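You operate a simulated robot arm through the tools that you are given. There is no shell and no other tool.

The job below is to be done with a simulated robot arm. You get a single attempt, and the scene is never put back.

TASK
Run the rise check on the cup in the holder and put it in the tray that the display names.
Fine: set the time from the blue card before you press RUN; press CLEAR when the cup is in its tray. Set down upright: white cup.

Only the result counts: the job must be done as asked and must still hold three seconds after the hand-in. Knocking over, shifting, dropping, spilling or breaking anything else fails it.

THE ROBOT
A 7-joint arm with a two-finger parallel gripper, fixed in place. Base frame: the origin is at the foot of the arm, x ahead of it, y to its left, z up; the work surface is at about z = 820. Readings come in mm, rad, newtons and seconds.
With the tool pointing down near the work surface it reaches from about 300 to 700 mm from the base axis. Its first joint turns from -1.152 to 1.152 rad. Payload 1.57 kg.
Tool frame: the origin (TCP) lies between the finger pads and is the grasp point; the fingertips stand 30 mm ahead of it; z points along the fingers, y is the line along which they close. The gripper opens to 110 mm. The fingers are 24 mm wide and 12 mm thick; the gripper's body (48 by 112 mm) begins 78 mm behind the TCP.
Orientation is that of the tool frame in the base frame, as a unit quaternion [x, y, z, w]. With the fingers straight down and closing along the base's y, the tool's x points along the base's -x, its y along +y and its z along -z.

THE INTERFACE
- The arm moves only by the tool send_rows. Its argument "series" is a list of rows, each an object of numbers (a shift or turn left out is 0, a gripper value left out holds the last): "hand": the opening, from 0 (shut) to 1 (fully open); "dx", "dy", "dz": the shift along the tool's x, y, z in mm; "wx", "wy", "wz": the turn, a rotation vector about the tool's x, y, z in rad. In form: [{"hand": .., "dx": .., "dy": .., "dz": .., "wx": .., "wy": .., "wz": ..}, ...]. A call has 1 to 20 rows; each row shifts and turns the commanded pose from where the row before left it, along the tool's axes as they then stand. A row lasts 0.2 s, in which the tool goes at most 50 mm and 0.15 rad; a call with a longer step from one row to the next is refused whole, and so is a gripper value outside its range. Where a pose cannot be reached the arm comes as near as it can. A force on the tool above 40 N (or 10 N above the force at the start of the call, whichever is more), or a blocked arm, ends the call early, and 0.2 s more pass. Each finger travels about 108 mm/s and halts on what it meets, pressing with about 43 N; the grip force reading is that of the motor and also rises with nothing between the fingers. The clock runs only during rows and for 0.2 s after the last one: add rows that do not move to give the fingers time. It gives the time, the measured TCP pose, the force on the tool (base axes), the opening and the grip force at its end, in the units of the frame above (readings bear some noise), with the torque about the TCP (base axes, N m) and any sound that the robot's microphone picked up, and new pictures: "show" is both (left out), scene, wrist or none.
- Cameras (640 x 400 px; columns grow to the right, rows downward): "scene" is fixed at [170.1, -399.3, 1398]; the picture's right is [0.72, -0.70, 0.00], its down [-0.45, -0.47, -0.76] and it looks along [0.53, 0.55, -0.65] (base axes); focal length 321 px, centre (320, 200). "wrist" rides on the gripper at [70, 16, -141] in the tool frame; the picture's right is [-0.23, 0.97, 0.00], its down [-0.86, -0.20, -0.48] and it looks along [-0.47, -0.11, 0.88] (tool axes); focal length 222 px, centre (320, 200). There is no depth. A picture from a camera that has moved, and an enlarged one, comes with that camera's place and axes in the base frame and with its lens.
- enlarge(camera, box): a new picture of the part [left, top, right, bottom] of that camera's present view, enlarged. No time passes.
- job_done(): hands the job in; it is judged then, once.

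Places have to be worked out from the pictures, the camera data and where the tool is seen. Open the gripper and draw the arm clear of the work before you hand the job in, unless the task says otherwise.

The tools are called as a command line: name --argument value ..., lists and objects as JSON in quotes. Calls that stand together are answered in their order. send_rows: Moves the arm, as the interface text tells. Its arguments: {"type":"object","properties":{"series":{"type":"array","items":{"type":"object","properties":{"hand":{"type":"number"},"dx":{"type":"number"},"dy":{"type":"number"},"dz":{"type":"number"},"wx":{"type":"number"},"wy":{"type":"number"},"wz":{"type":"number"}}}},"show":{"type":"string","enum":["both","scene","wrist","none"]}},"required":["series"]} The other tools are called the same way: enlarge (camera, box) takes an enlarged picture of a part of a camera's view; job_done () hands the job in.

At the start:

```text
t: 0.0
position: [482.7, 8.4, 1149.2]
tcp_rot: [-0.001, 1.0, 0.0, 0.0]
contact_force: [0.4, 1.8, 0.3]
ft_torque: [0.02, -0.05, -0.02]
finger_gap: 109.9
grasp_force: 0.1
```

scene: 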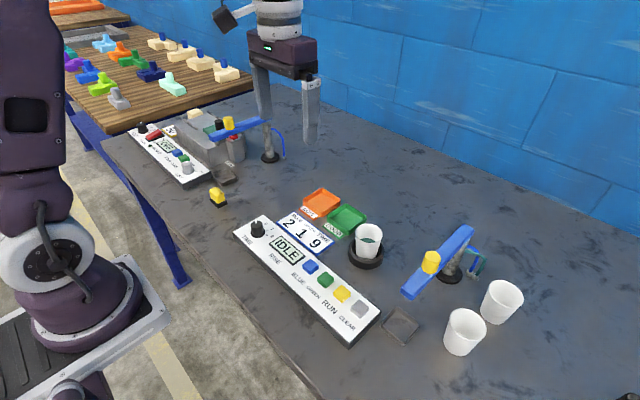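
wrist: 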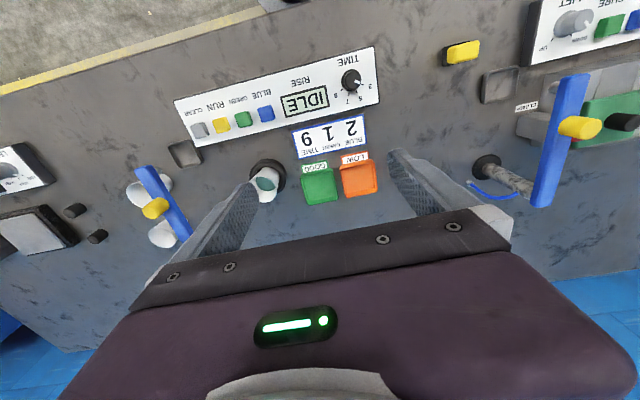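

I begin by looking closely at the panel, the card, the trays and the cup.

enlarge --camera "scene" --box '[220, 170, 400, 350]'

enlarge --camera "wrist" --box '[160, 40, 400, 220]'

enlarge --camera "scene" --box '[330, 190, 560, 370]'

enlarge --camera "scene" --box '[120, 90, 300, 220]'

```text
2.22 times, centred on (310, 260) of scene
camera zoom: at [170.1, -399.3, 1398.0], right [0.72, -0.7, 0.0], down [-0.45, -0.47, -0.76], along [0.53, 0.55, -0.65], focal length 714 px, centre (342, 67)
```

zoom: 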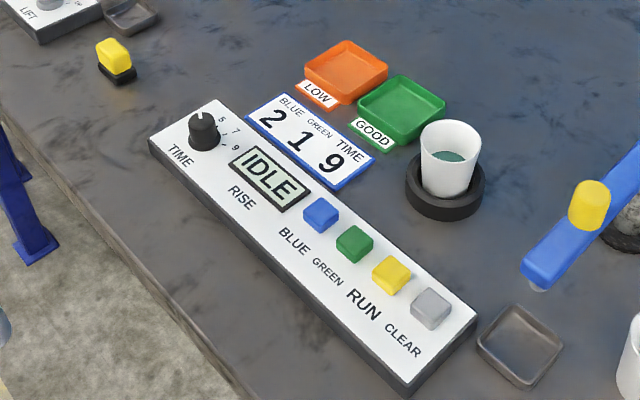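

```text
2.22 times, centred on (280, 130) of wrist
camera zoom: at [412.7, 24.5, 1290.7], right [0.23, 0.97, 0.0], down [0.86, -0.2, 0.48], along [0.47, -0.11, -0.88], focal length 494 px, centre (409, 356)
```

zoom: 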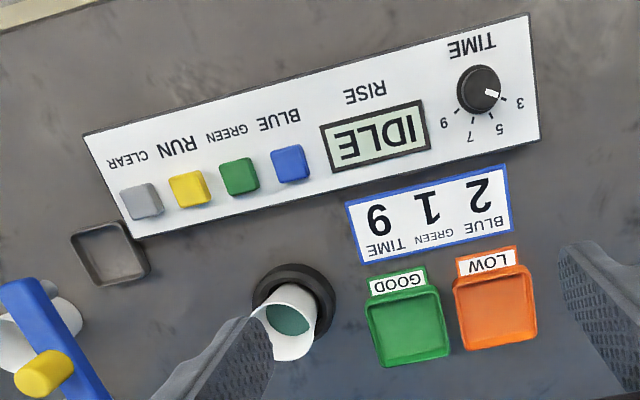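

```text
2.22 times, centred on (445, 280) of scene
camera zoom: at [170.1, -399.3, 1398.0], right [0.72, -0.7, 0.0], down [-0.45, -0.47, -0.76], along [0.53, 0.55, -0.65], focal length 714 px, centre (42, 22)
```

zoom: 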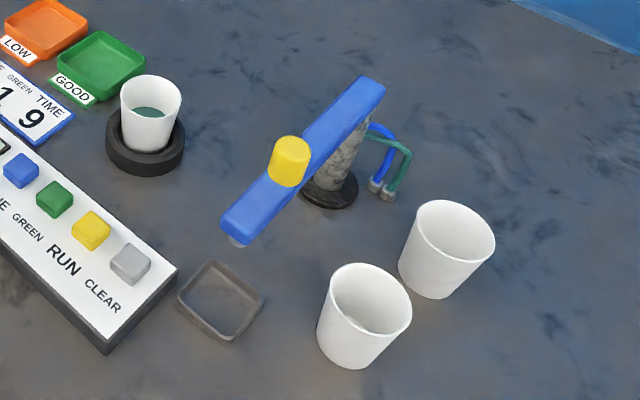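

```text
3.08 times, centred on (210, 155) of scene
camera zoom: at [170.1, -399.3, 1398.0], right [0.72, -0.7, 0.0], down [-0.45, -0.47, -0.76], along [0.53, 0.55, -0.65], focal length 988 px, centre (658, 338)
```

zoom: 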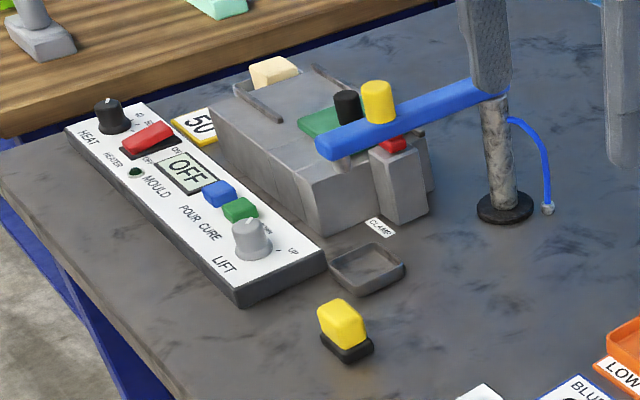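

The blue card reads BLUE 2, GREEN 1, TIME 9, so the dial goes to 9, and the cup in the holder already has its mix. I look closer at the dial, the dispenser arm and the trays.

enlarge --camera "wrist" --box '[310, 50, 390, 100]'

enlarge --camera "scene" --box '[225, 205, 305, 255]'

enlarge --camera "scene" --box '[280, 180, 400, 270]'

enlarge --camera "wrist" --box '[100, 130, 300, 260]'

```text
8.00 times, centred on (350, 75) of wrist
camera zoom: at [412.7, 24.5, 1290.7], right [0.23, 0.97, 0.0], down [0.86, -0.2, 0.48], along [0.47, -0.11, -0.88], focal length 1777 px, centre (80, 1200)
```

zoom: 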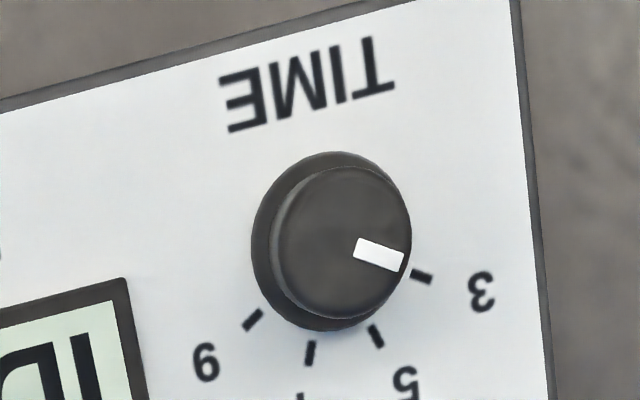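

```text
8.00 times, centred on (265, 230) of scene
camera zoom: at [170.1, -399.3, 1398.0], right [0.72, -0.7, 0.0], down [-0.45, -0.47, -0.76], along [0.53, 0.55, -0.65], focal length 2569 px, centre (760, -40)
```

zoom: 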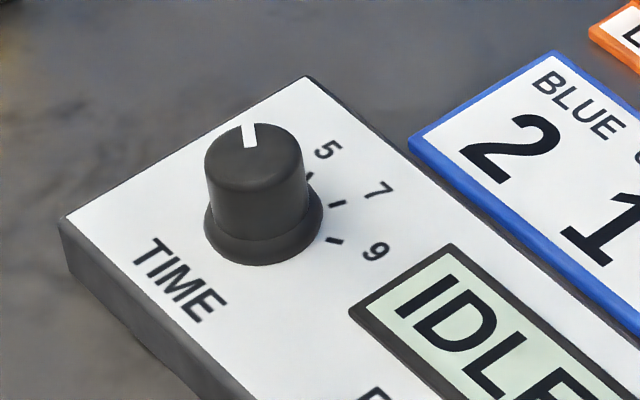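

```text
4.44 times, centred on (340, 225) of scene
camera zoom: at [170.1, -399.3, 1398.0], right [0.72, -0.7, 0.0], down [-0.45, -0.47, -0.76], along [0.53, 0.55, -0.65], focal length 1427 px, centre (231, 89)
```

zoom: 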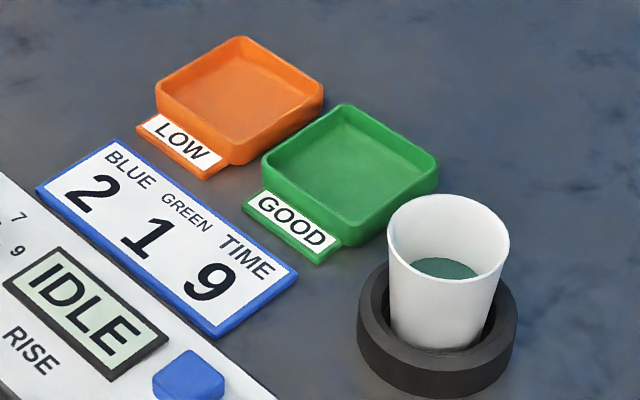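

```text
3.08 times, centred on (200, 195) of wrist
camera zoom: at [412.7, 24.5, 1290.7], right [0.23, 0.97, 0.0], down [0.86, -0.2, 0.48], along [0.47, -0.11, -0.88], focal length 684 px, centre (689, 215)
```

zoom: 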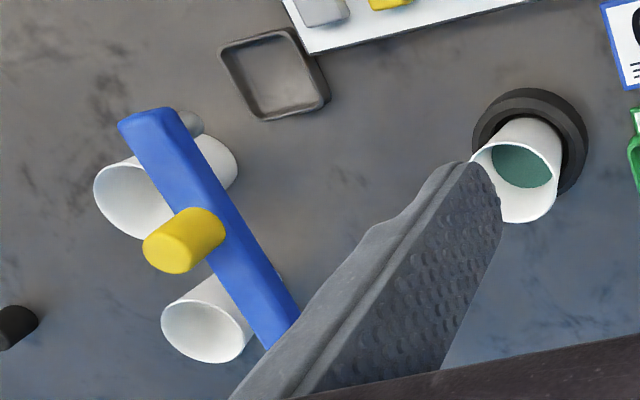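

The dial's pointer sits at 3; by my estimate its axis is at about x=427, y=76, with the panel's top at z≈854 and the dial's top at about 880. I move above it, keeping high, to sharpen the estimate.

send_rows --series '[{"hand": 1, "dx": 9.2, "dy": 11.2, "dz": 24}, {"dx": 9.2, "dy": 11.2, "dz": 24}, {"dx": 9.2, "dy": 11.2, "dz": 24}, {"dx": 9.2, "dy": 11.2, "dz": 24}, {"dx": 9.2, "dy": 11.2, "dz": 24}, {"dx": 9.4, "dy": 11.5, "dz": 24}, {}]' --show "both"

```text
t: 1.6
position: [426.5, 75.5, 1004.8]
tcp_rot: [0.0, 1.0, 0.0, 0.0]
contact_force: [-0.3, 0.2, -0.5]
ft_torque: [0.01, -0.01, -0.02]
finger_gap: 110.0
grasp_force: 0.2
camera wrist: at [356.2, 91.0, 1146.6], right [0.23, 0.97, 0.0], down [0.85, -0.2, 0.48], along [0.47, -0.11, -0.88], focal length 222 px, centre (320, 200)
```

scene: 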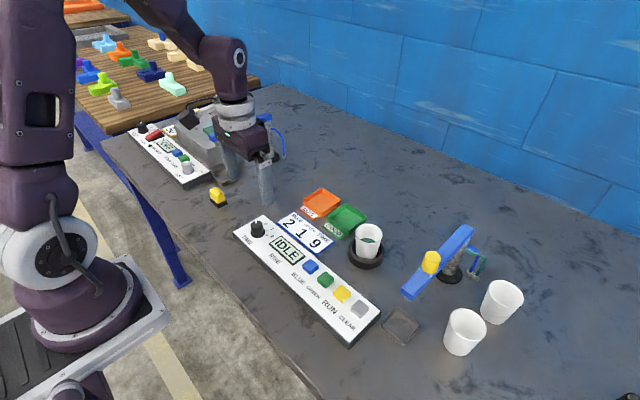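
wrist: 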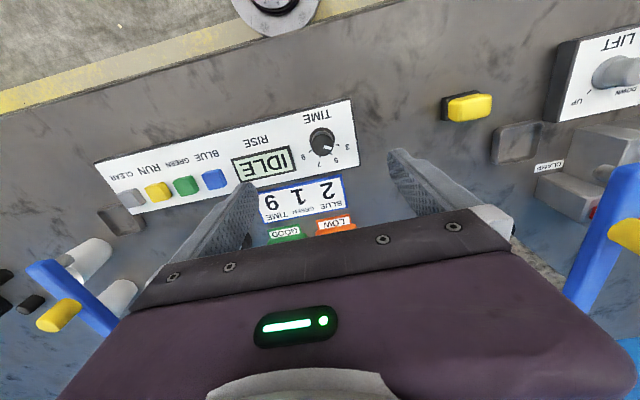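

The tool is close to over the dial. I enlarge it to fix its axis precisely.

enlarge --camera "wrist" --box '[280, 105, 376, 165]'

enlarge --camera "scene" --box '[220, 110, 380, 260]'

```text
6.67 times, centred on (328, 135) of wrist
camera zoom: at [356.2, 91.0, 1146.6], right [0.23, 0.97, 0.0], down [0.85, -0.2, 0.48], along [0.47, -0.11, -0.88], focal length 1481 px, centre (267, 633)
```

zoom: 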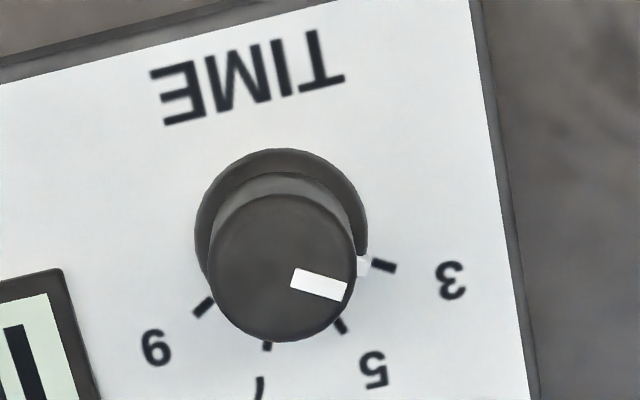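

```text
2.67 times, centred on (300, 185) of scene
camera zoom: at [170.1, -399.3, 1398.0], right [0.72, -0.7, 0.0], down [-0.45, -0.47, -0.76], along [0.53, 0.55, -0.65], focal length 856 px, centre (373, 240)
```

zoom: 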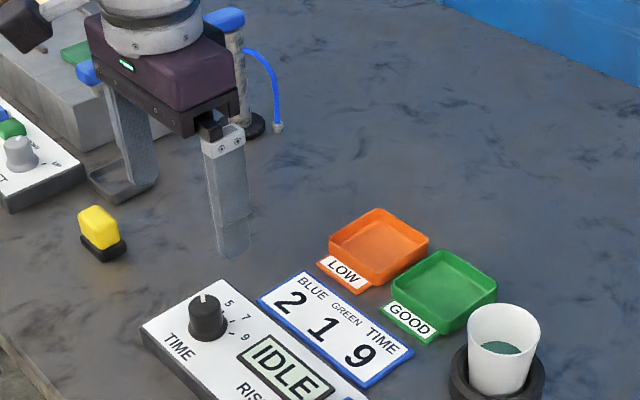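

From this closer view the dial's axis is at about (426, 77). I shift slightly, turn the gripper −60° about the tool's z so that it can later turn +120° with the dial, and go down to 45 mm above it to look again.

send_rows --series '[{"dx": 0.5, "dy": 1.7, "dz": 15}, {"dz": 20, "wz": -0.1496}, {"dz": 20, "wz": -0.1496}, {"wz": -0.1496}, {"wz": -0.1496}, {"wz": -0.1496}, {"wz": -0.1496}, {"wz": -0.1494}, {}]' --show "both"

```text
t: 3.6
position: [426.6, 77.8, 949.9]
tcp_rot: [-0.501, 0.866, 0.0, 0.0]
contact_force: [0.2, 0.5, 0.0]
ft_torque: [0.01, 0.03, 0.03]
finger_gap: 109.8
grasp_force: 0.1
camera wrist: at [377.3, 25.1, 1091.5], right [-0.73, 0.68, 0.0], down [0.6, 0.64, 0.48], along [0.33, 0.35, -0.88], focal length 222 px, centre (320, 200)
```

scene: 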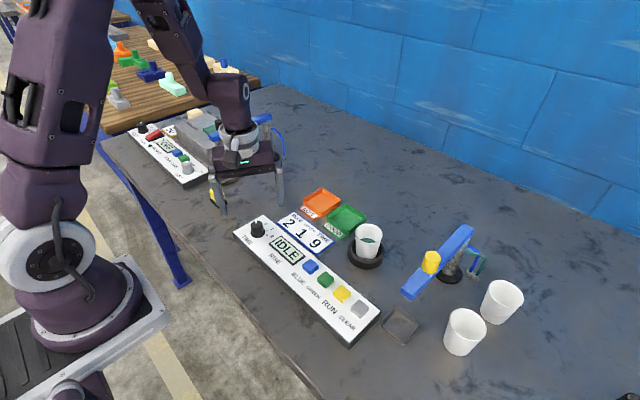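
wrist: 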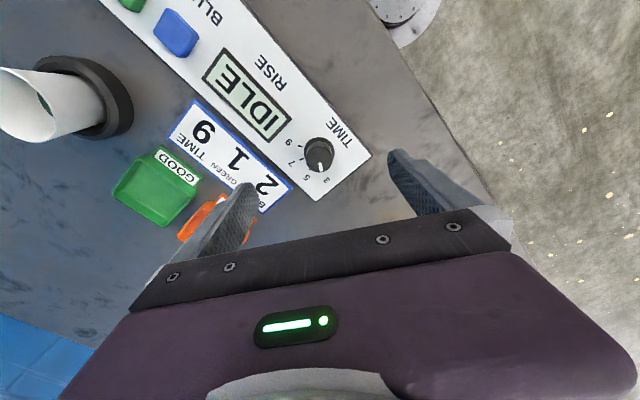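

The turn was followed cleanly. I enlarge the dial from this second angle.

enlarge --camera "wrist" --box '[272, 120, 368, 180]'

```text
6.67 times, centred on (320, 150) of wrist
camera zoom: at [377.3, 25.1, 1091.5], right [-0.73, 0.68, 0.0], down [0.6, 0.64, 0.48], along [0.33, 0.35, -0.88], focal length 1481 px, centre (320, 533)
```

zoom: 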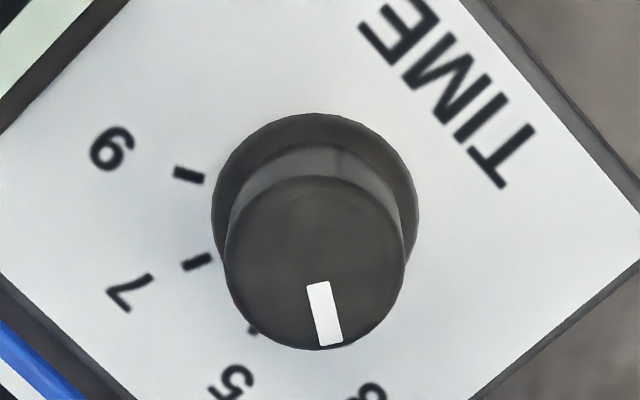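

Two views together put the dial's axis at (427.5, 77.4), its top at z≈872 and the panel at z≈846. I shift 0.8 mm and go down to TCP z≈887 with the fingers still open, so that the tips stay about 11 mm above the panel.

send_rows --series '[{"dx": -0.1, "dy": -0.8, "dz": 15}, {"dz": 16}, {"dz": 16}, {"dz": 16}, {"hand": 0.5}, {}, {}]' --show "both"

```text
t: 5.2
position: [426.6, 78.2, 886.6]
tcp_rot: [-0.5, 0.866, 0.0, 0.0]
contact_force: [0.7, 0.4, -0.8]
ft_torque: [0.01, 0.04, 0.05]
finger_gap: 54.9
grasp_force: 0.1
camera wrist: at [378.0, 24.2, 1029.1], right [-0.73, 0.68, 0.0], down [0.6, 0.64, 0.48], along [0.33, 0.35, -0.88], focal length 222 px, centre (320, 200)
```

scene: 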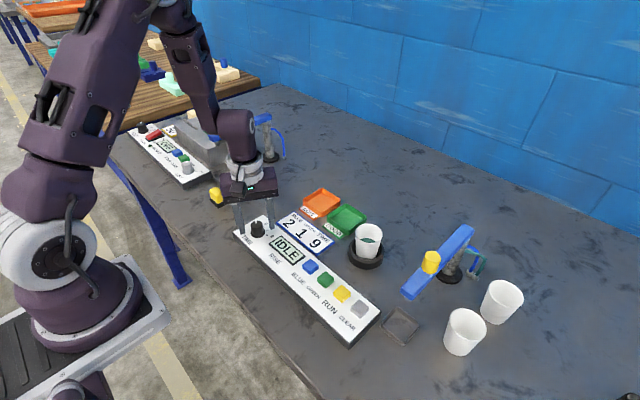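
wrist: 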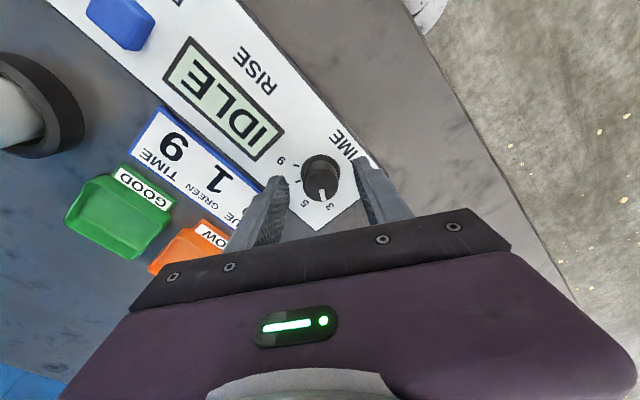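

enlarge --camera "wrist" --box '[256, 140, 400, 230]'

enlarge --camera "scene" --box '[205, 170, 301, 260]'

```text
4.44 times, centred on (328, 185) of wrist
camera zoom: at [378.0, 24.2, 1029.1], right [-0.73, 0.68, 0.0], down [0.6, 0.64, 0.48], along [0.33, 0.35, -0.88], focal length 987 px, centre (284, 267)
```

zoom: 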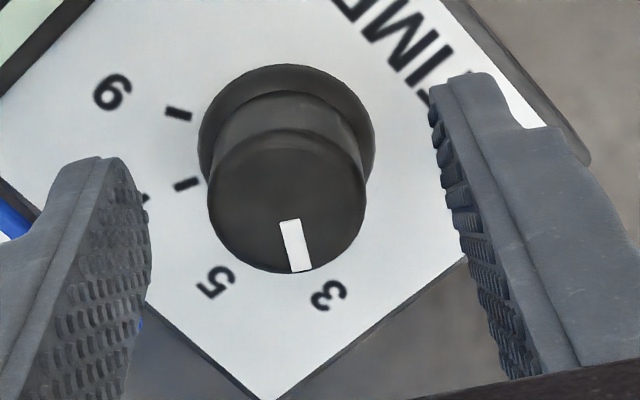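

```text
4.44 times, centred on (253, 215) of scene
camera zoom: at [170.1, -399.3, 1398.0], right [0.72, -0.7, 0.0], down [-0.45, -0.47, -0.76], along [0.53, 0.55, -0.65], focal length 1427 px, centre (618, 133)
```

zoom: 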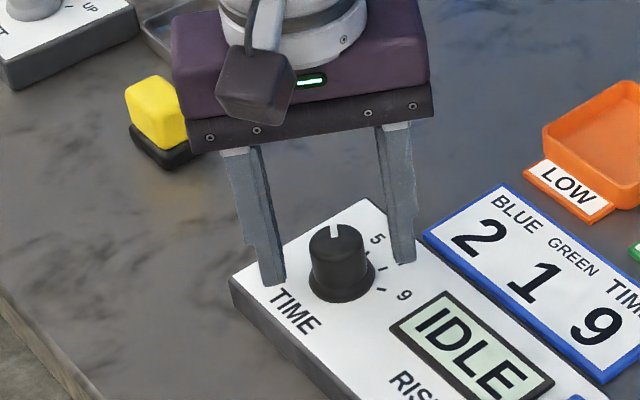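

The dial lies on the tool's axis to within half a millimetre. I close on it, holding still, before turning.

send_rows --series '[{"hand": 0.35}, {"hand": 0.2}, {"hand": 0.0}, {}, {}]' --show "wrist"

```text
t: 6.4
position: [427.5, 76.7, 887.0]
tcp_rot: [-0.5, 0.866, 0.0, 0.0]
contact_force: [-4.4, 3.3, 0.9]
ft_torque: [-0.09, -0.16, 0.0]
finger_gap: 27.4
grasp_force: 37.8
camera wrist: at [377.9, 24.3, 1029.1], right [-0.73, 0.68, 0.0], down [0.6, 0.64, 0.48], along [0.33, 0.35, -0.88], focal length 222 px, centre (320, 200)
```

wrist: 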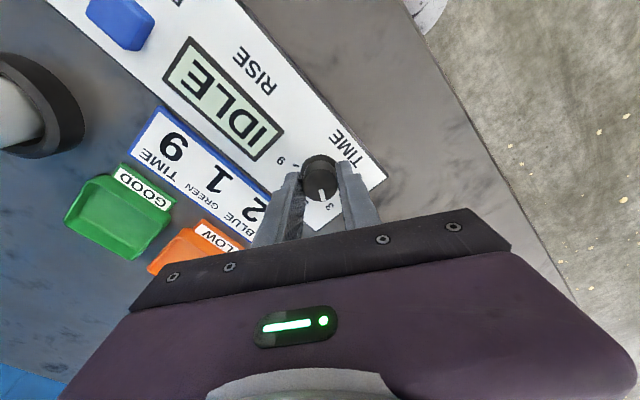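

Gripped at 27.4 mm with a small 5 N side load, which I ease by 0.4 mm. Now I turn half of the way (+60°) and look.

send_rows --series '[{"dy": 0.4}, {"wz": 0.1047}, {"wz": 0.1047}, {"wz": 0.1047}, {"wz": 0.1047}, {"wz": 0.1047}, {"wz": 0.1047}, {"wz": 0.1047}, {"wz": 0.1047}, {"wz": 0.1047}, {"wz": 0.1047}, {}]' --show "both"

```text
t: 9.0
position: [426.2, 77.0, 887.0]
tcp_rot: [0.001, 1.0, 0.0, 0.0]
contact_force: [-8.8, 5.8, 7.0]
ft_torque: [-0.12, 0.51, -0.04]
finger_gap: 27.6
grasp_force: 38.1
camera wrist: at [356.7, 93.8, 1029.1], right [0.23, 0.97, 0.0], down [0.85, -0.2, 0.48], along [0.47, -0.11, -0.88], focal length 222 px, centre (320, 200)
```

scene: 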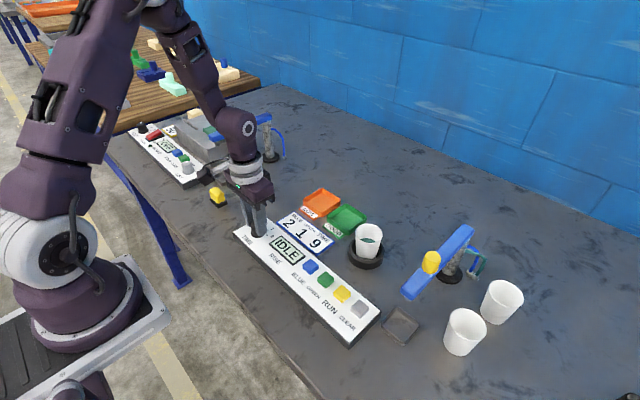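
wrist: 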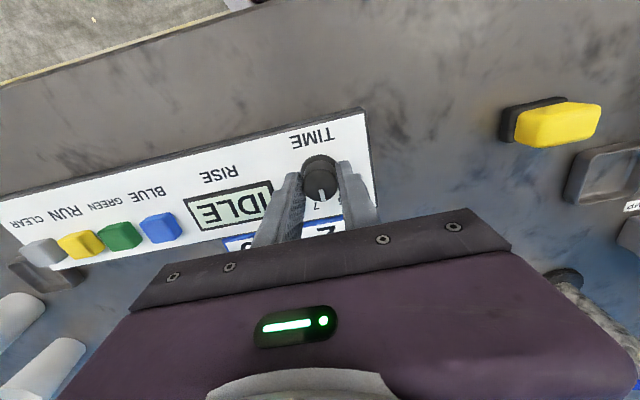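

The dial follows the gripper. I relax the small side load and turn the remaining 60°.

send_rows --series '[{"dx": 0.5, "dy": 0.3}, {"wz": 0.1047}, {"wz": 0.1047}, {"wz": 0.1047}, {"wz": 0.1047}, {"wz": 0.1047}, {"wz": 0.1047}, {"wz": 0.1047}, {"wz": 0.1047}, {"wz": 0.1047}, {"wz": 0.1047}, {}, {}]' --show "both"

```text
t: 11.8
position: [428.5, 78.0, 886.0]
tcp_rot: [0.5, 0.866, 0.0, 0.001]
contact_force: [3.1, 6.6, 30.7]
ft_torque: [-0.03, 0.23, 0.0]
finger_gap: 27.8
grasp_force: 38.0
camera wrist: at [405.8, 146.6, 1028.8], right [0.96, 0.29, 0.0], down [0.25, -0.84, 0.48], along [0.14, -0.46, -0.88], focal length 222 px, centre (320, 200)
```

scene: 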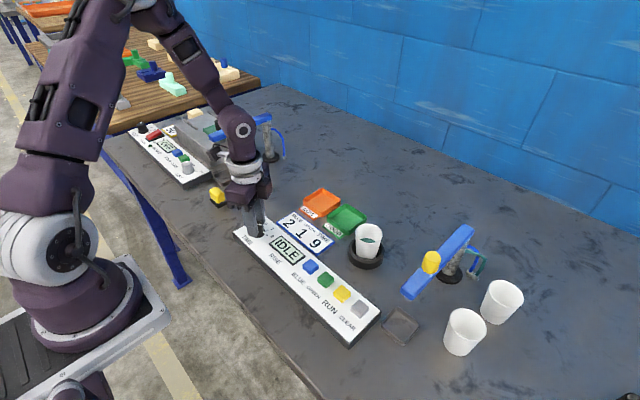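
wrist: 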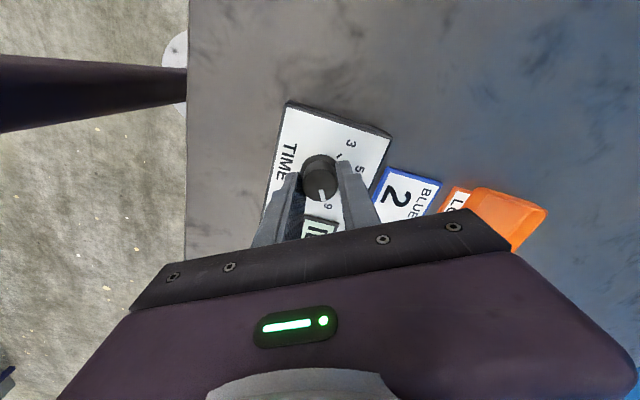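

The tool shows a 31 N upward load, so I let go next; first a look at the pointer against the 9 mark.

enlarge --camera "wrist" --box '[272, 130, 368, 220]'

enlarge --camera "scene" --box '[215, 180, 305, 260]'

```text
4.44 times, centred on (320, 175) of wrist
camera zoom: at [405.8, 146.6, 1028.8], right [0.96, 0.29, 0.0], down [0.25, -0.84, 0.48], along [0.14, -0.46, -0.88], focal length 987 px, centre (320, 311)
```

zoom: 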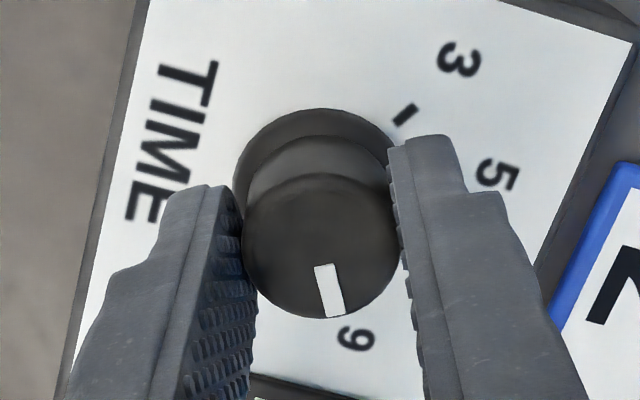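

```text
5.00 times, centred on (260, 220) of scene
camera zoom: at [169.7, -399.2, 1398.0], right [0.72, -0.7, 0.0], down [-0.45, -0.47, -0.76], along [0.53, 0.55, -0.65], focal length 1606 px, centre (620, 100)
```

zoom: 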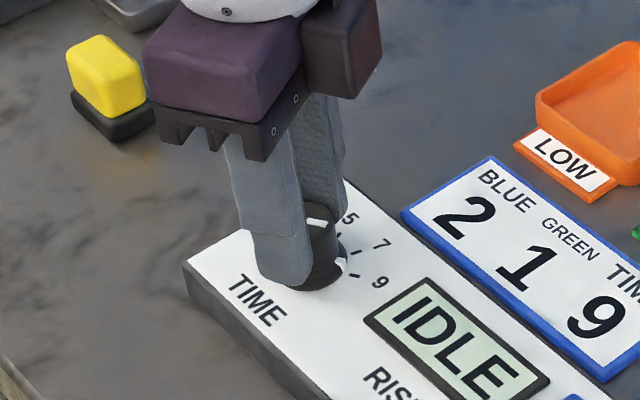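

The white marker seems near 9 but partly hidden. I open the fingers, rise 60 mm and check the setting from clear views.

send_rows --series '[{"hand": 0.5}, {}, {"dz": -10}, {"dz": -20}, {"dz": -30}, {}]' --show "both"

enlarge --camera "wrist" --box '[272, 110, 368, 200]'

enlarge --camera "scene" --box '[230, 205, 294, 255]'

```text
t: 13.2
position: [427.3, 80.2, 946.3]
tcp_rot: [0.5, 0.866, 0.001, 0.0]
contact_force: [1.2, 0.4, 0.4]
ft_torque: [0.0, -0.01, -0.01]
finger_gap: 54.8
grasp_force: 0.1
camera wrist: at [406.4, 147.2, 1088.3], right [0.96, 0.29, 0.0], down [0.25, -0.84, 0.48], along [0.14, -0.46, -0.88], focal length 222 px, centre (320, 200)
```

scene: 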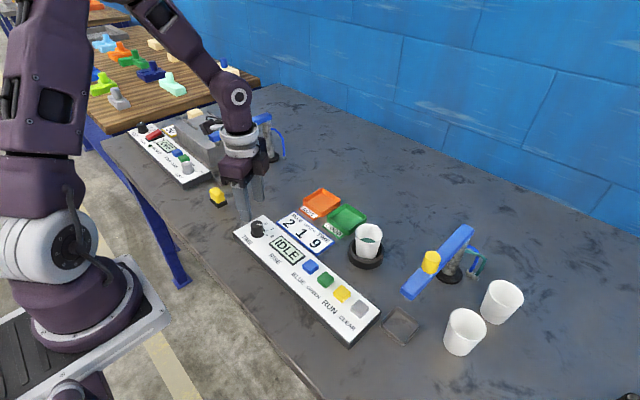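
wrist: 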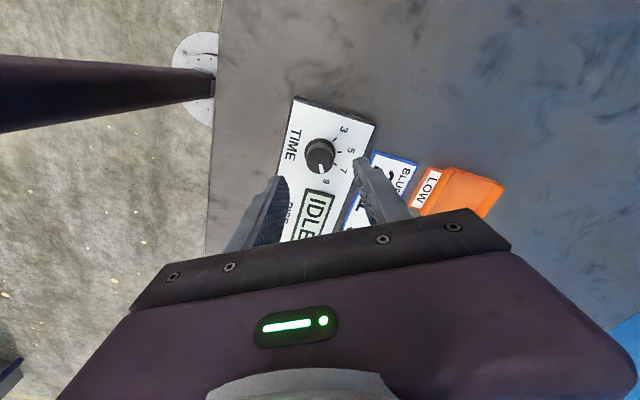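

```text
4.44 times, centred on (320, 155) of wrist
camera zoom: at [406.4, 147.2, 1088.3], right [0.96, 0.29, 0.0], down [0.25, -0.84, 0.48], along [0.14, -0.46, -0.88], focal length 987 px, centre (320, 400)
```

zoom: 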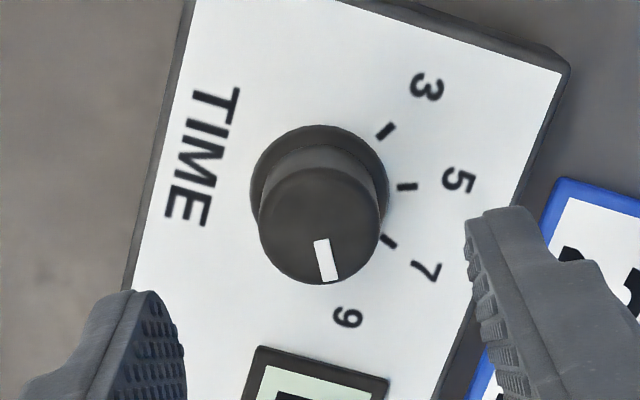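

```text
8.00 times, centred on (262, 230) of scene
camera zoom: at [170.0, -399.3, 1398.0], right [0.72, -0.7, 0.0], down [-0.45, -0.47, -0.76], along [0.53, 0.55, -0.65], focal length 2569 px, centre (784, -40)
```

zoom: 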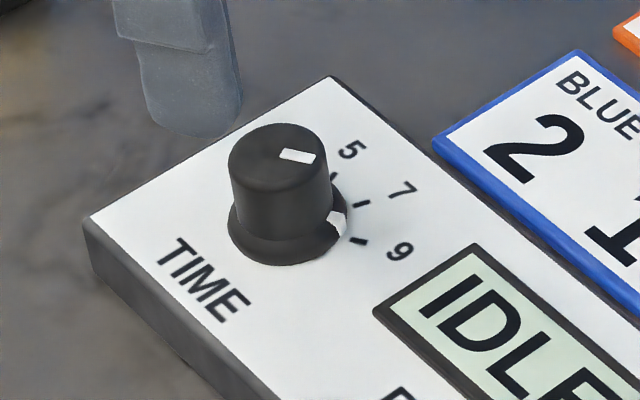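

The pointer looks close to 9, but the flange's white mark is partly hidden. I rise, turn the gripper back to straight, and place the wrist camera directly above the dial for a view without parallax.

send_rows --series '[{"dz": -20, "wz": -0.1496}, {"dz": -20, "wz": -0.1496}, {"wz": -0.1496}, {"wz": -0.1496}, {"wz": -0.1496}, {"wz": -0.1496}, {"wz": -0.1496}, {"dx": -23, "dy": -6}, {"dx": -23, "dy": -6}, {"dx": -23, "dy": -6}, {}]' --show "wrist"

enlarge --camera "wrist" --box '[272, 50, 368, 110]'

enlarge --camera "scene" --box '[240, 212, 288, 242]'

```text
t: 15.6
position: [496.5, 60.6, 986.7]
tcp_rot: [0.0, 1.0, 0.001, -0.001]
contact_force: [-0.1, 0.1, 0.4]
ft_torque: [-0.02, 0.01, 0.0]
finger_gap: 54.7
grasp_force: 0.0
camera wrist: at [425.6, 76.2, 1128.9], right [0.23, 0.97, 0.0], down [0.86, -0.2, 0.48], along [0.47, -0.11, -0.88], focal length 222 px, centre (320, 200)
```

wrist: 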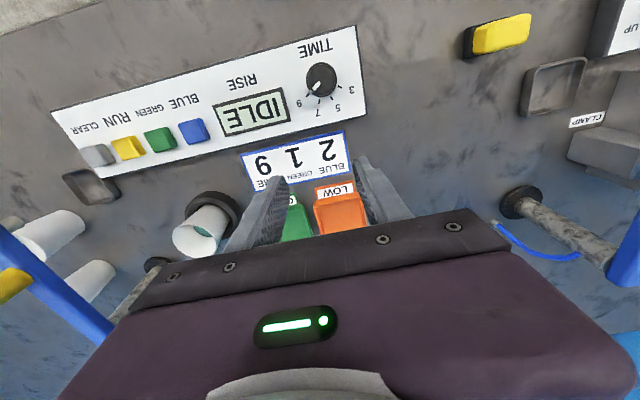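

```text
6.67 times, centred on (320, 80) of wrist
camera zoom: at [425.6, 76.2, 1128.9], right [0.23, 0.97, 0.0], down [0.86, -0.2, 0.48], along [0.47, -0.11, -0.88], focal length 1481 px, centre (320, 1000)
```

zoom: 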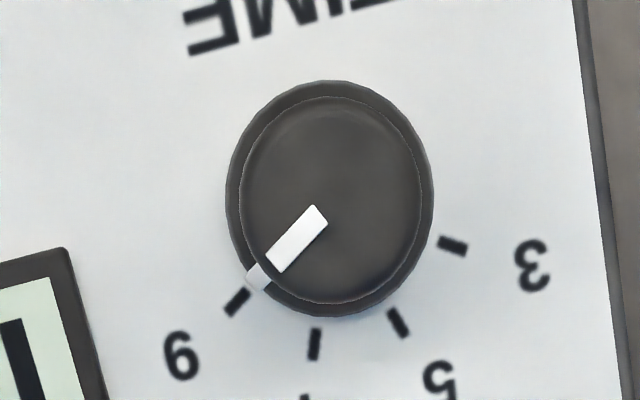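

```text
13.33 times, centred on (264, 227) of scene
camera zoom: at [170.1, -399.3, 1398.0], right [0.72, -0.7, 0.0], down [-0.45, -0.47, -0.76], along [0.53, 0.55, -0.65], focal length 4282 px, centre (1067, -160)
```

zoom: 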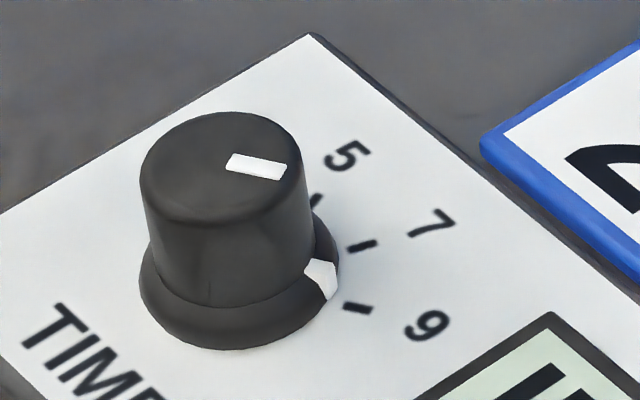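

Viewed from straight above, the pointer, its flange mark and the 9 tick lie in one line, so the time is set to 9. I close the fingers and move high over the RUN button, estimated at (446, −174, top z≈858).

send_rows --series '[{"hand": 0, "dx": 6.2, "dy": -29.3}, {"dx": 6.2, "dy": -29.3}, {"dx": 6.2, "dy": -29.3}, {"dx": 6.2, "dy": -29.3}, {"dx": 6.2, "dy": -29.3}, {"dx": 6.2, "dy": -29.3, "dz": 10}, {"dx": 6.2, "dy": -29.3, "dz": 10}, {"dx": 6.2, "dy": -29.3, "dz": 16}, {}]' --show "both"

enlarge --camera "wrist" --box '[230, 80, 410, 200]'

enlarge --camera "scene" --box '[270, 200, 400, 350]'

```text
t: 17.6
position: [447.5, -173.7, 950.8]
tcp_rot: [0.001, 1.0, 0.001, 0.0]
contact_force: [0.3, -0.3, 0.3]
ft_torque: [0.02, -0.01, 0.0]
finger_gap: 0.1
grasp_force: 21.6
camera wrist: at [377.0, -158.4, 1092.3], right [0.23, 0.97, 0.0], down [0.85, -0.2, 0.48], along [0.47, -0.11, -0.88], focal length 222 px, centre (320, 200)
```

scene: 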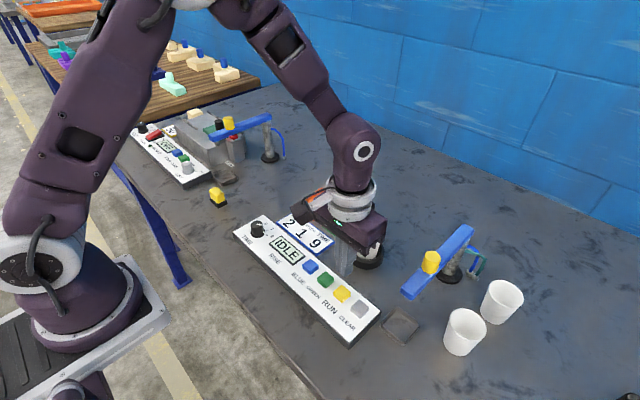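
wrist: 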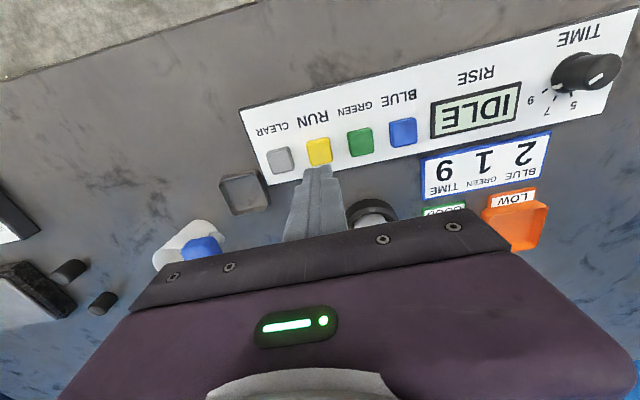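

```text
3.33 times, centred on (320, 140) of wrist
camera zoom: at [377.0, -158.4, 1092.3], right [0.23, 0.97, 0.0], down [0.85, -0.2, 0.48], along [0.47, -0.11, -0.88], focal length 740 px, centre (320, 400)
```

zoom: 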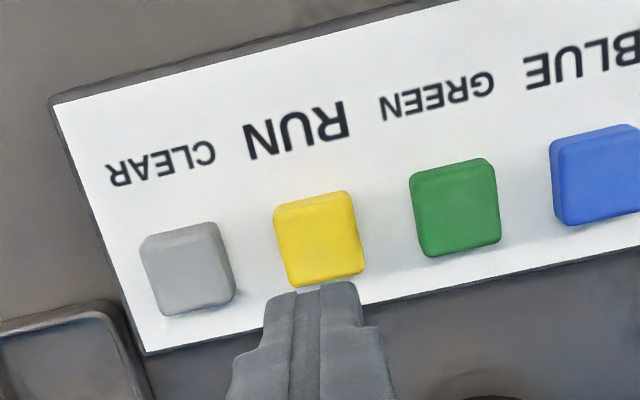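

```text
2.67 times, centred on (335, 275) of scene
camera zoom: at [170.0, -399.3, 1398.0], right [0.72, -0.7, 0.0], down [-0.45, -0.47, -0.76], along [0.53, 0.55, -0.65], focal length 856 px, centre (280, 0)
```

zoom: 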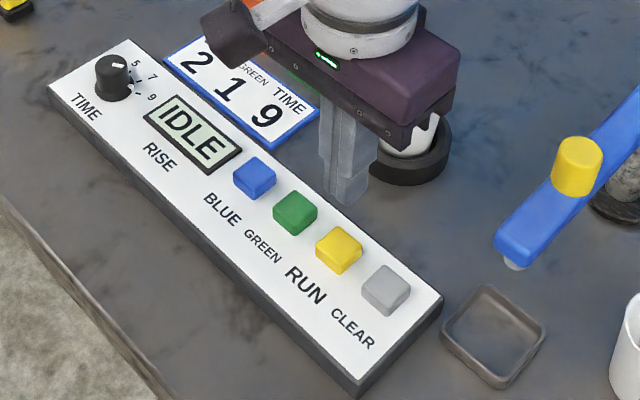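

RUN lies right ahead of the closed fingertips, about 2 mm closer to the base. I correct that and come down to about 8 mm above the button.

send_rows --series '[{"dx": 2, "dz": 15}, {"dz": 20}, {"dz": 15}, {"dz": 5}, {}]' --show "both"

enlarge --camera "wrist" --box '[250, 110, 390, 200]'

enlarge --camera "scene" --box '[290, 240, 390, 330]'

```text
t: 18.8
position: [443.9, -173.5, 894.8]
tcp_rot: [0.0, 1.0, 0.0, 0.0]
contact_force: [-0.3, -0.2, 0.4]
ft_torque: [0.0, 0.01, -0.01]
finger_gap: 0.0
grasp_force: 21.2
camera wrist: at [373.9, -157.2, 1036.7], right [0.23, 0.97, 0.0], down [0.85, -0.2, 0.48], along [0.47, -0.11, -0.88], focal length 222 px, centre (320, 200)
```

scene: 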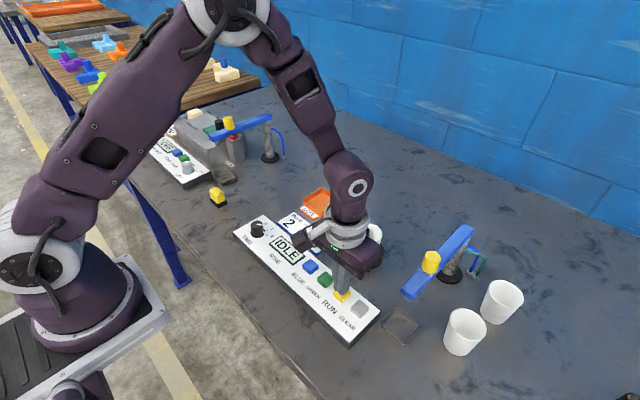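
wrist: 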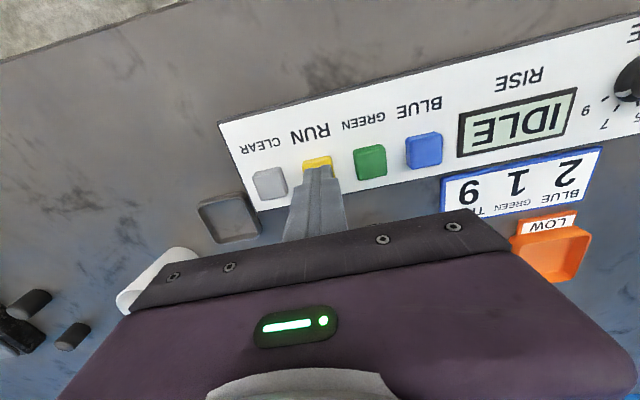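

```text
4.44 times, centred on (320, 155) of wrist
camera zoom: at [373.9, -157.2, 1036.7], right [0.23, 0.97, 0.0], down [0.85, -0.2, 0.48], along [0.47, -0.11, -0.88], focal length 987 px, centre (320, 400)
```

zoom: 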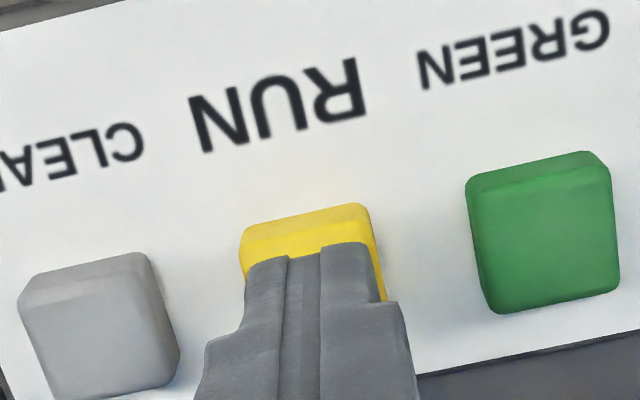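

```text
4.44 times, centred on (340, 285) of scene
camera zoom: at [170.1, -399.3, 1398.0], right [0.72, -0.7, 0.0], down [-0.45, -0.47, -0.76], along [0.53, 0.55, -0.65], focal length 1427 px, centre (231, -178)
```

zoom: 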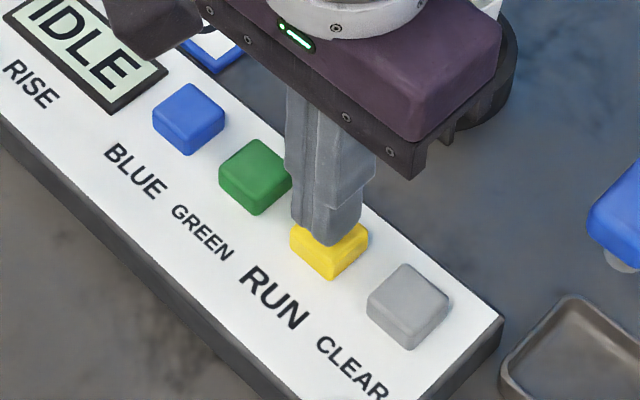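

The closed tips are centred over RUN. I press down in 2 mm steps, watching the force and the display.

send_rows --series '[{"dz": 3}, {"dz": 2}, {"dz": 2}, {"dz": 2}, {"dz": 1.5}, {}]' --show "both"

```text
t: 20.2
position: [443.9, -172.9, 884.6]
tcp_rot: [0.0, 1.0, 0.0, 0.001]
contact_force: [-1.3, 0.1, 2.3]
ft_torque: [0.01, 0.03, -0.02]
finger_gap: 0.2
grasp_force: 21.1
heard: click
camera wrist: at [374.1, -157.5, 1027.0], right [0.23, 0.97, 0.0], down [0.86, -0.2, 0.48], along [0.47, -0.11, -0.88], focal length 222 px, centre (320, 200)
```

scene: 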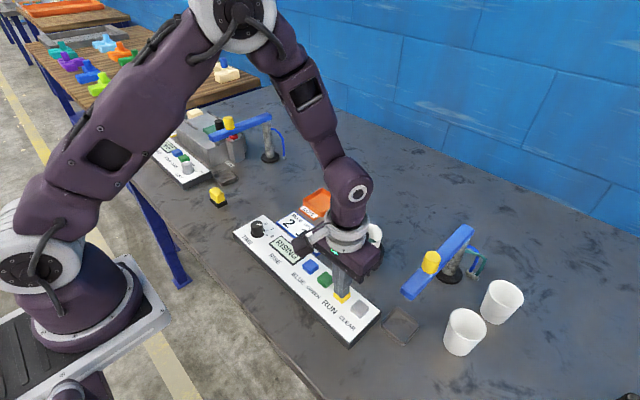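
wrist: 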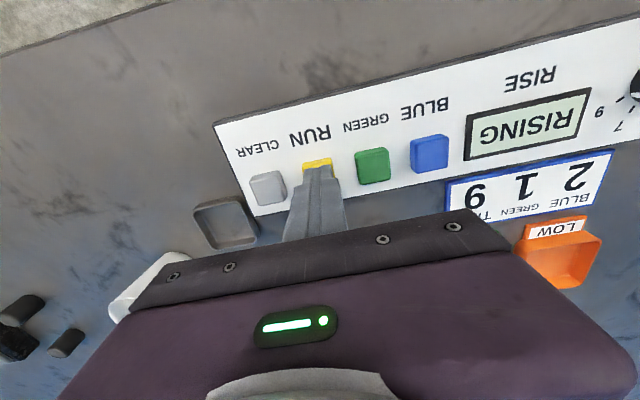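

A click was heard and the display reads RISING. I lift straight off the button and wait for the result, opening the fingers well above everything.

send_rows --series '[{"dz": -10}, {"dz": -20}, {"dz": -35}, {"dz": -40}, {"dz": -40}, {"hand": 0.9}, {}, {}, {}, {}, {}, {}, {}, {}]' --show "both"

```text
t: 23.2
position: [444.8, -175.8, 1030.5]
tcp_rot: [0.0, 1.0, -0.001, 0.0]
contact_force: [0.9, -0.2, 0.5]
ft_torque: [-0.01, -0.02, 0.01]
finger_gap: 98.8
grasp_force: 0.1
camera wrist: at [374.5, -159.5, 1172.2], right [0.23, 0.97, 0.0], down [0.85, -0.2, 0.48], along [0.47, -0.11, -0.88], focal length 222 px, centre (320, 200)
```

scene: 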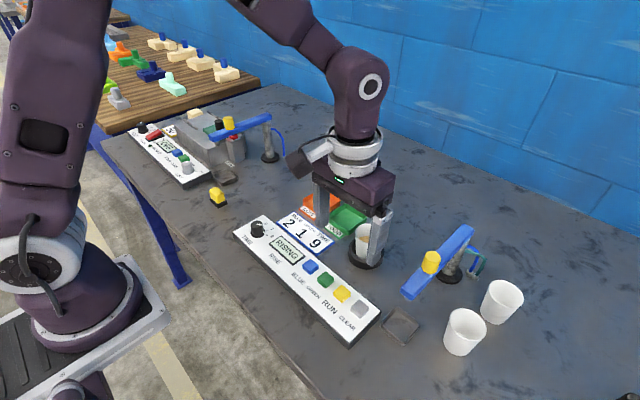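
wrist: 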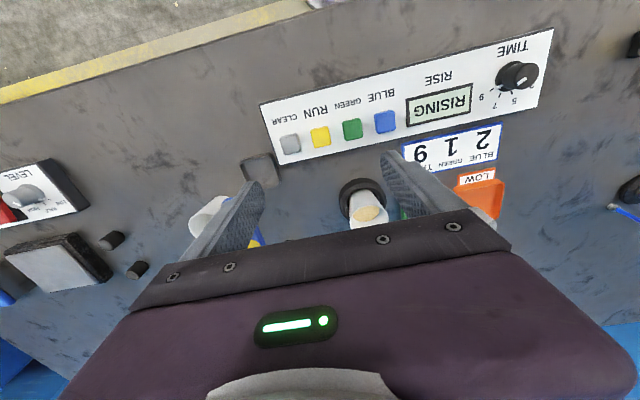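

The foam turns pale and is rising, and the display still shows RISING. I hold still a few seconds more and watch for the verdict.

send_rows --series '[{}, {}, {}, {}, {}, {}, {}, {}, {}, {}, {}, {}, {}, {}, {}, {}, {}, {}, {}, {}]' --show "scene"

send_rows --series '[{}, {}, {}, {}, {}, {}, {}, {}, {}, {}, {}, {}, {}, {}, {}, {}, {}, {}, {}, {}]' --show "both"

enlarge --camera "wrist" --box '[330, 70, 490, 240]'

```text
t: 27.4
position: [445.2, -175.8, 1030.5]
tcp_rot: [-0.001, 1.0, 0.0, 0.001]
contact_force: [0.6, 0.0, 0.5]
ft_torque: [-0.01, 0.01, 0.01]
finger_gap: 98.7
grasp_force: 0.1
```

scene: 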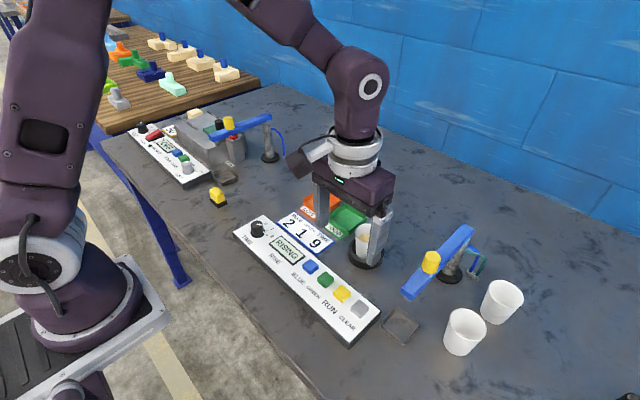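

```text
t: 31.6
position: [444.8, -176.2, 1029.2]
tcp_rot: [0.0, 1.0, -0.001, 0.0]
contact_force: [-0.6, -0.8, 0.2]
ft_torque: [-0.01, -0.03, -0.01]
finger_gap: 98.7
grasp_force: 0.0
camera wrist: at [374.5, -159.5, 1172.2], right [0.23, 0.97, 0.0], down [0.85, -0.2, 0.48], along [0.47, -0.11, -0.88], focal length 222 px, centre (320, 200)
```

scene: 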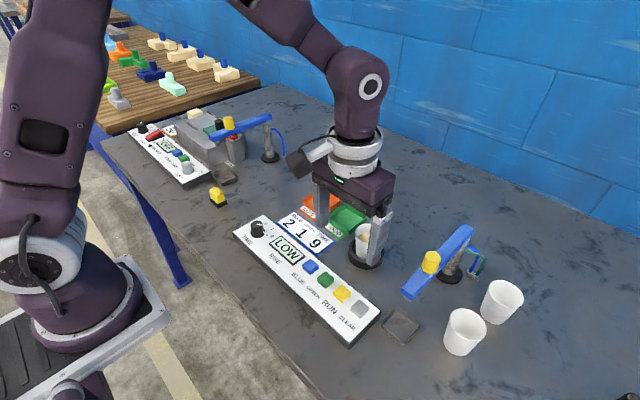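
wrist: 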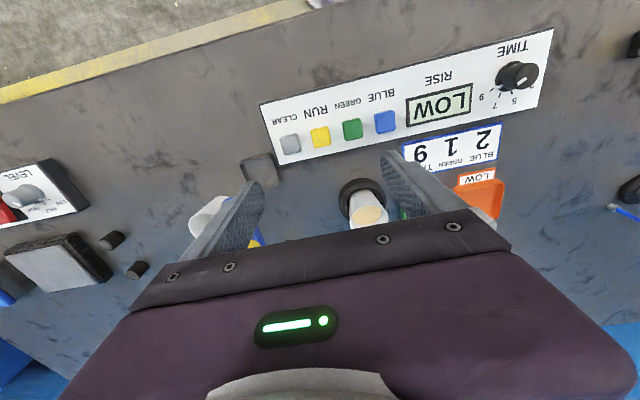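

```text
2.35 times, centred on (410, 155) of wrist
camera zoom: at [374.5, -159.5, 1172.2], right [0.23, 0.97, 0.0], down [0.85, -0.2, 0.48], along [0.47, -0.11, -0.88], focal length 523 px, centre (108, 306)
```

zoom: 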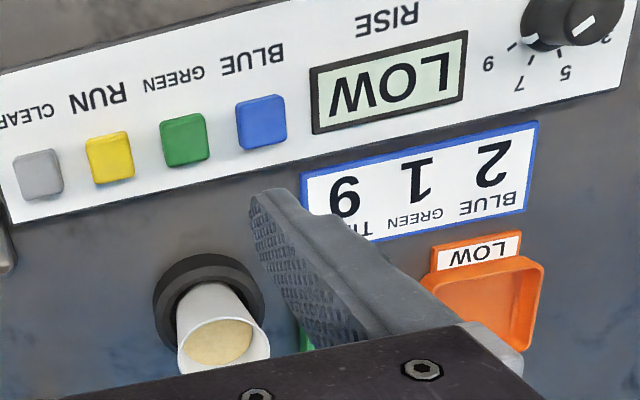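

The verdict is LOW, so the cup belongs in the orange tray. I move over the cup, at about (571, −130) with its rim at z≈895, staying high enough to measure it better.

send_rows --series '[{"hand": 1, "dx": -21, "dy": 7.6}, {"dx": -21, "dy": 7.6}, {"dx": -21, "dy": 7.6}, {"dx": -21, "dy": 7.6}, {"dx": -21, "dy": 7.6}, {"dx": -21, "dy": 7.6}, {}, {}]' --show "both"

enlarge --camera "wrist" --box '[240, 80, 400, 200]'

enlarge --camera "scene" --box '[320, 160, 420, 280]'

```text
t: 33.4
position: [570.3, -128.3, 1029.4]
tcp_rot: [0.0, 1.0, 0.0, -0.001]
contact_force: [-1.0, 0.2, -0.2]
ft_torque: [0.01, 0.0, 0.0]
finger_gap: 109.9
grasp_force: 0.0
camera wrist: at [500.2, -112.5, 1171.3], right [0.23, 0.97, 0.0], down [0.86, -0.2, 0.48], along [0.47, -0.11, -0.88], focal length 222 px, centre (320, 200)
```

scene: 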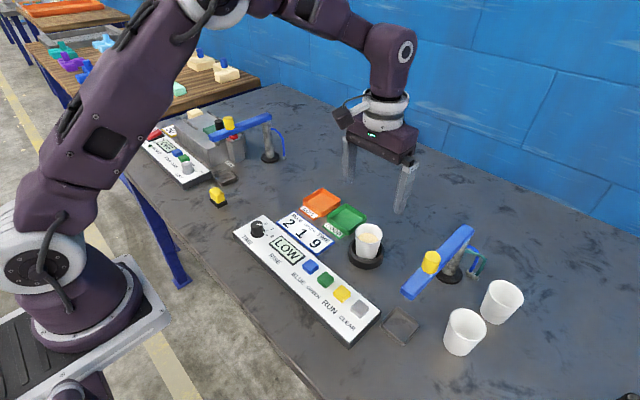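
wrist: 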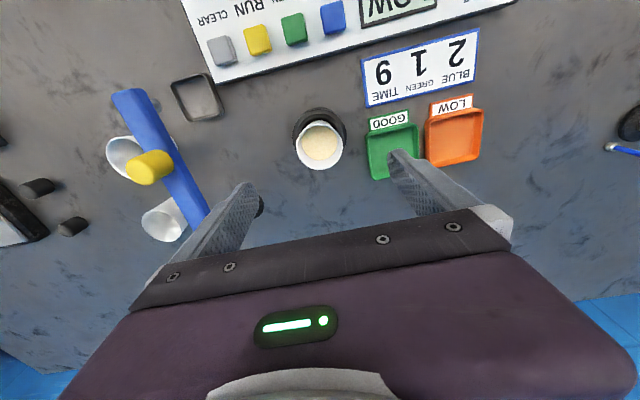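

```text
3.33 times, centred on (320, 140) of wrist
camera zoom: at [500.2, -112.5, 1171.3], right [0.23, 0.97, 0.0], down [0.86, -0.2, 0.48], along [0.47, -0.11, -0.88], focal length 740 px, centre (320, 400)
```

zoom: 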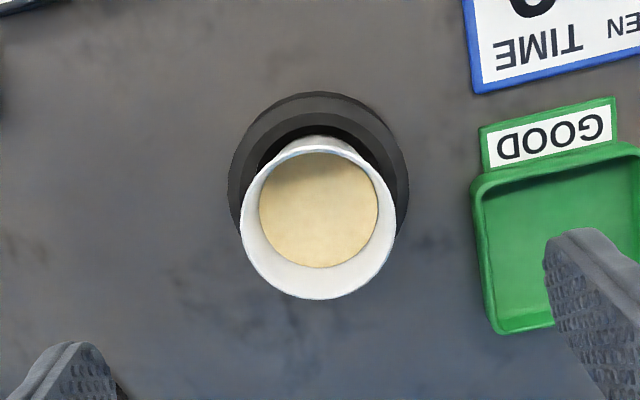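

```text
3.33 times, centred on (370, 220) of scene
camera zoom: at [170.1, -399.3, 1398.0], right [0.72, -0.7, 0.0], down [-0.45, -0.47, -0.76], along [0.53, 0.55, -0.65], focal length 1070 px, centre (153, 133)
```

zoom: 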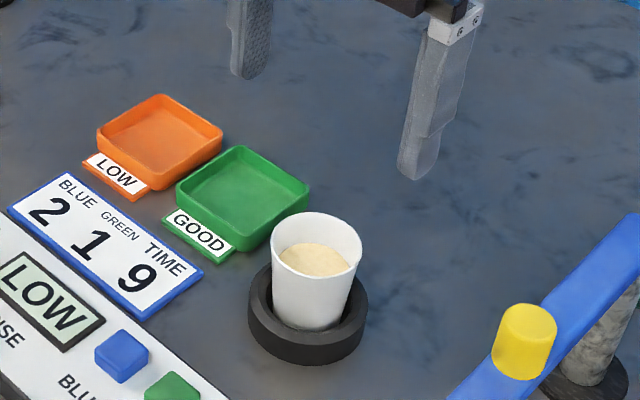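

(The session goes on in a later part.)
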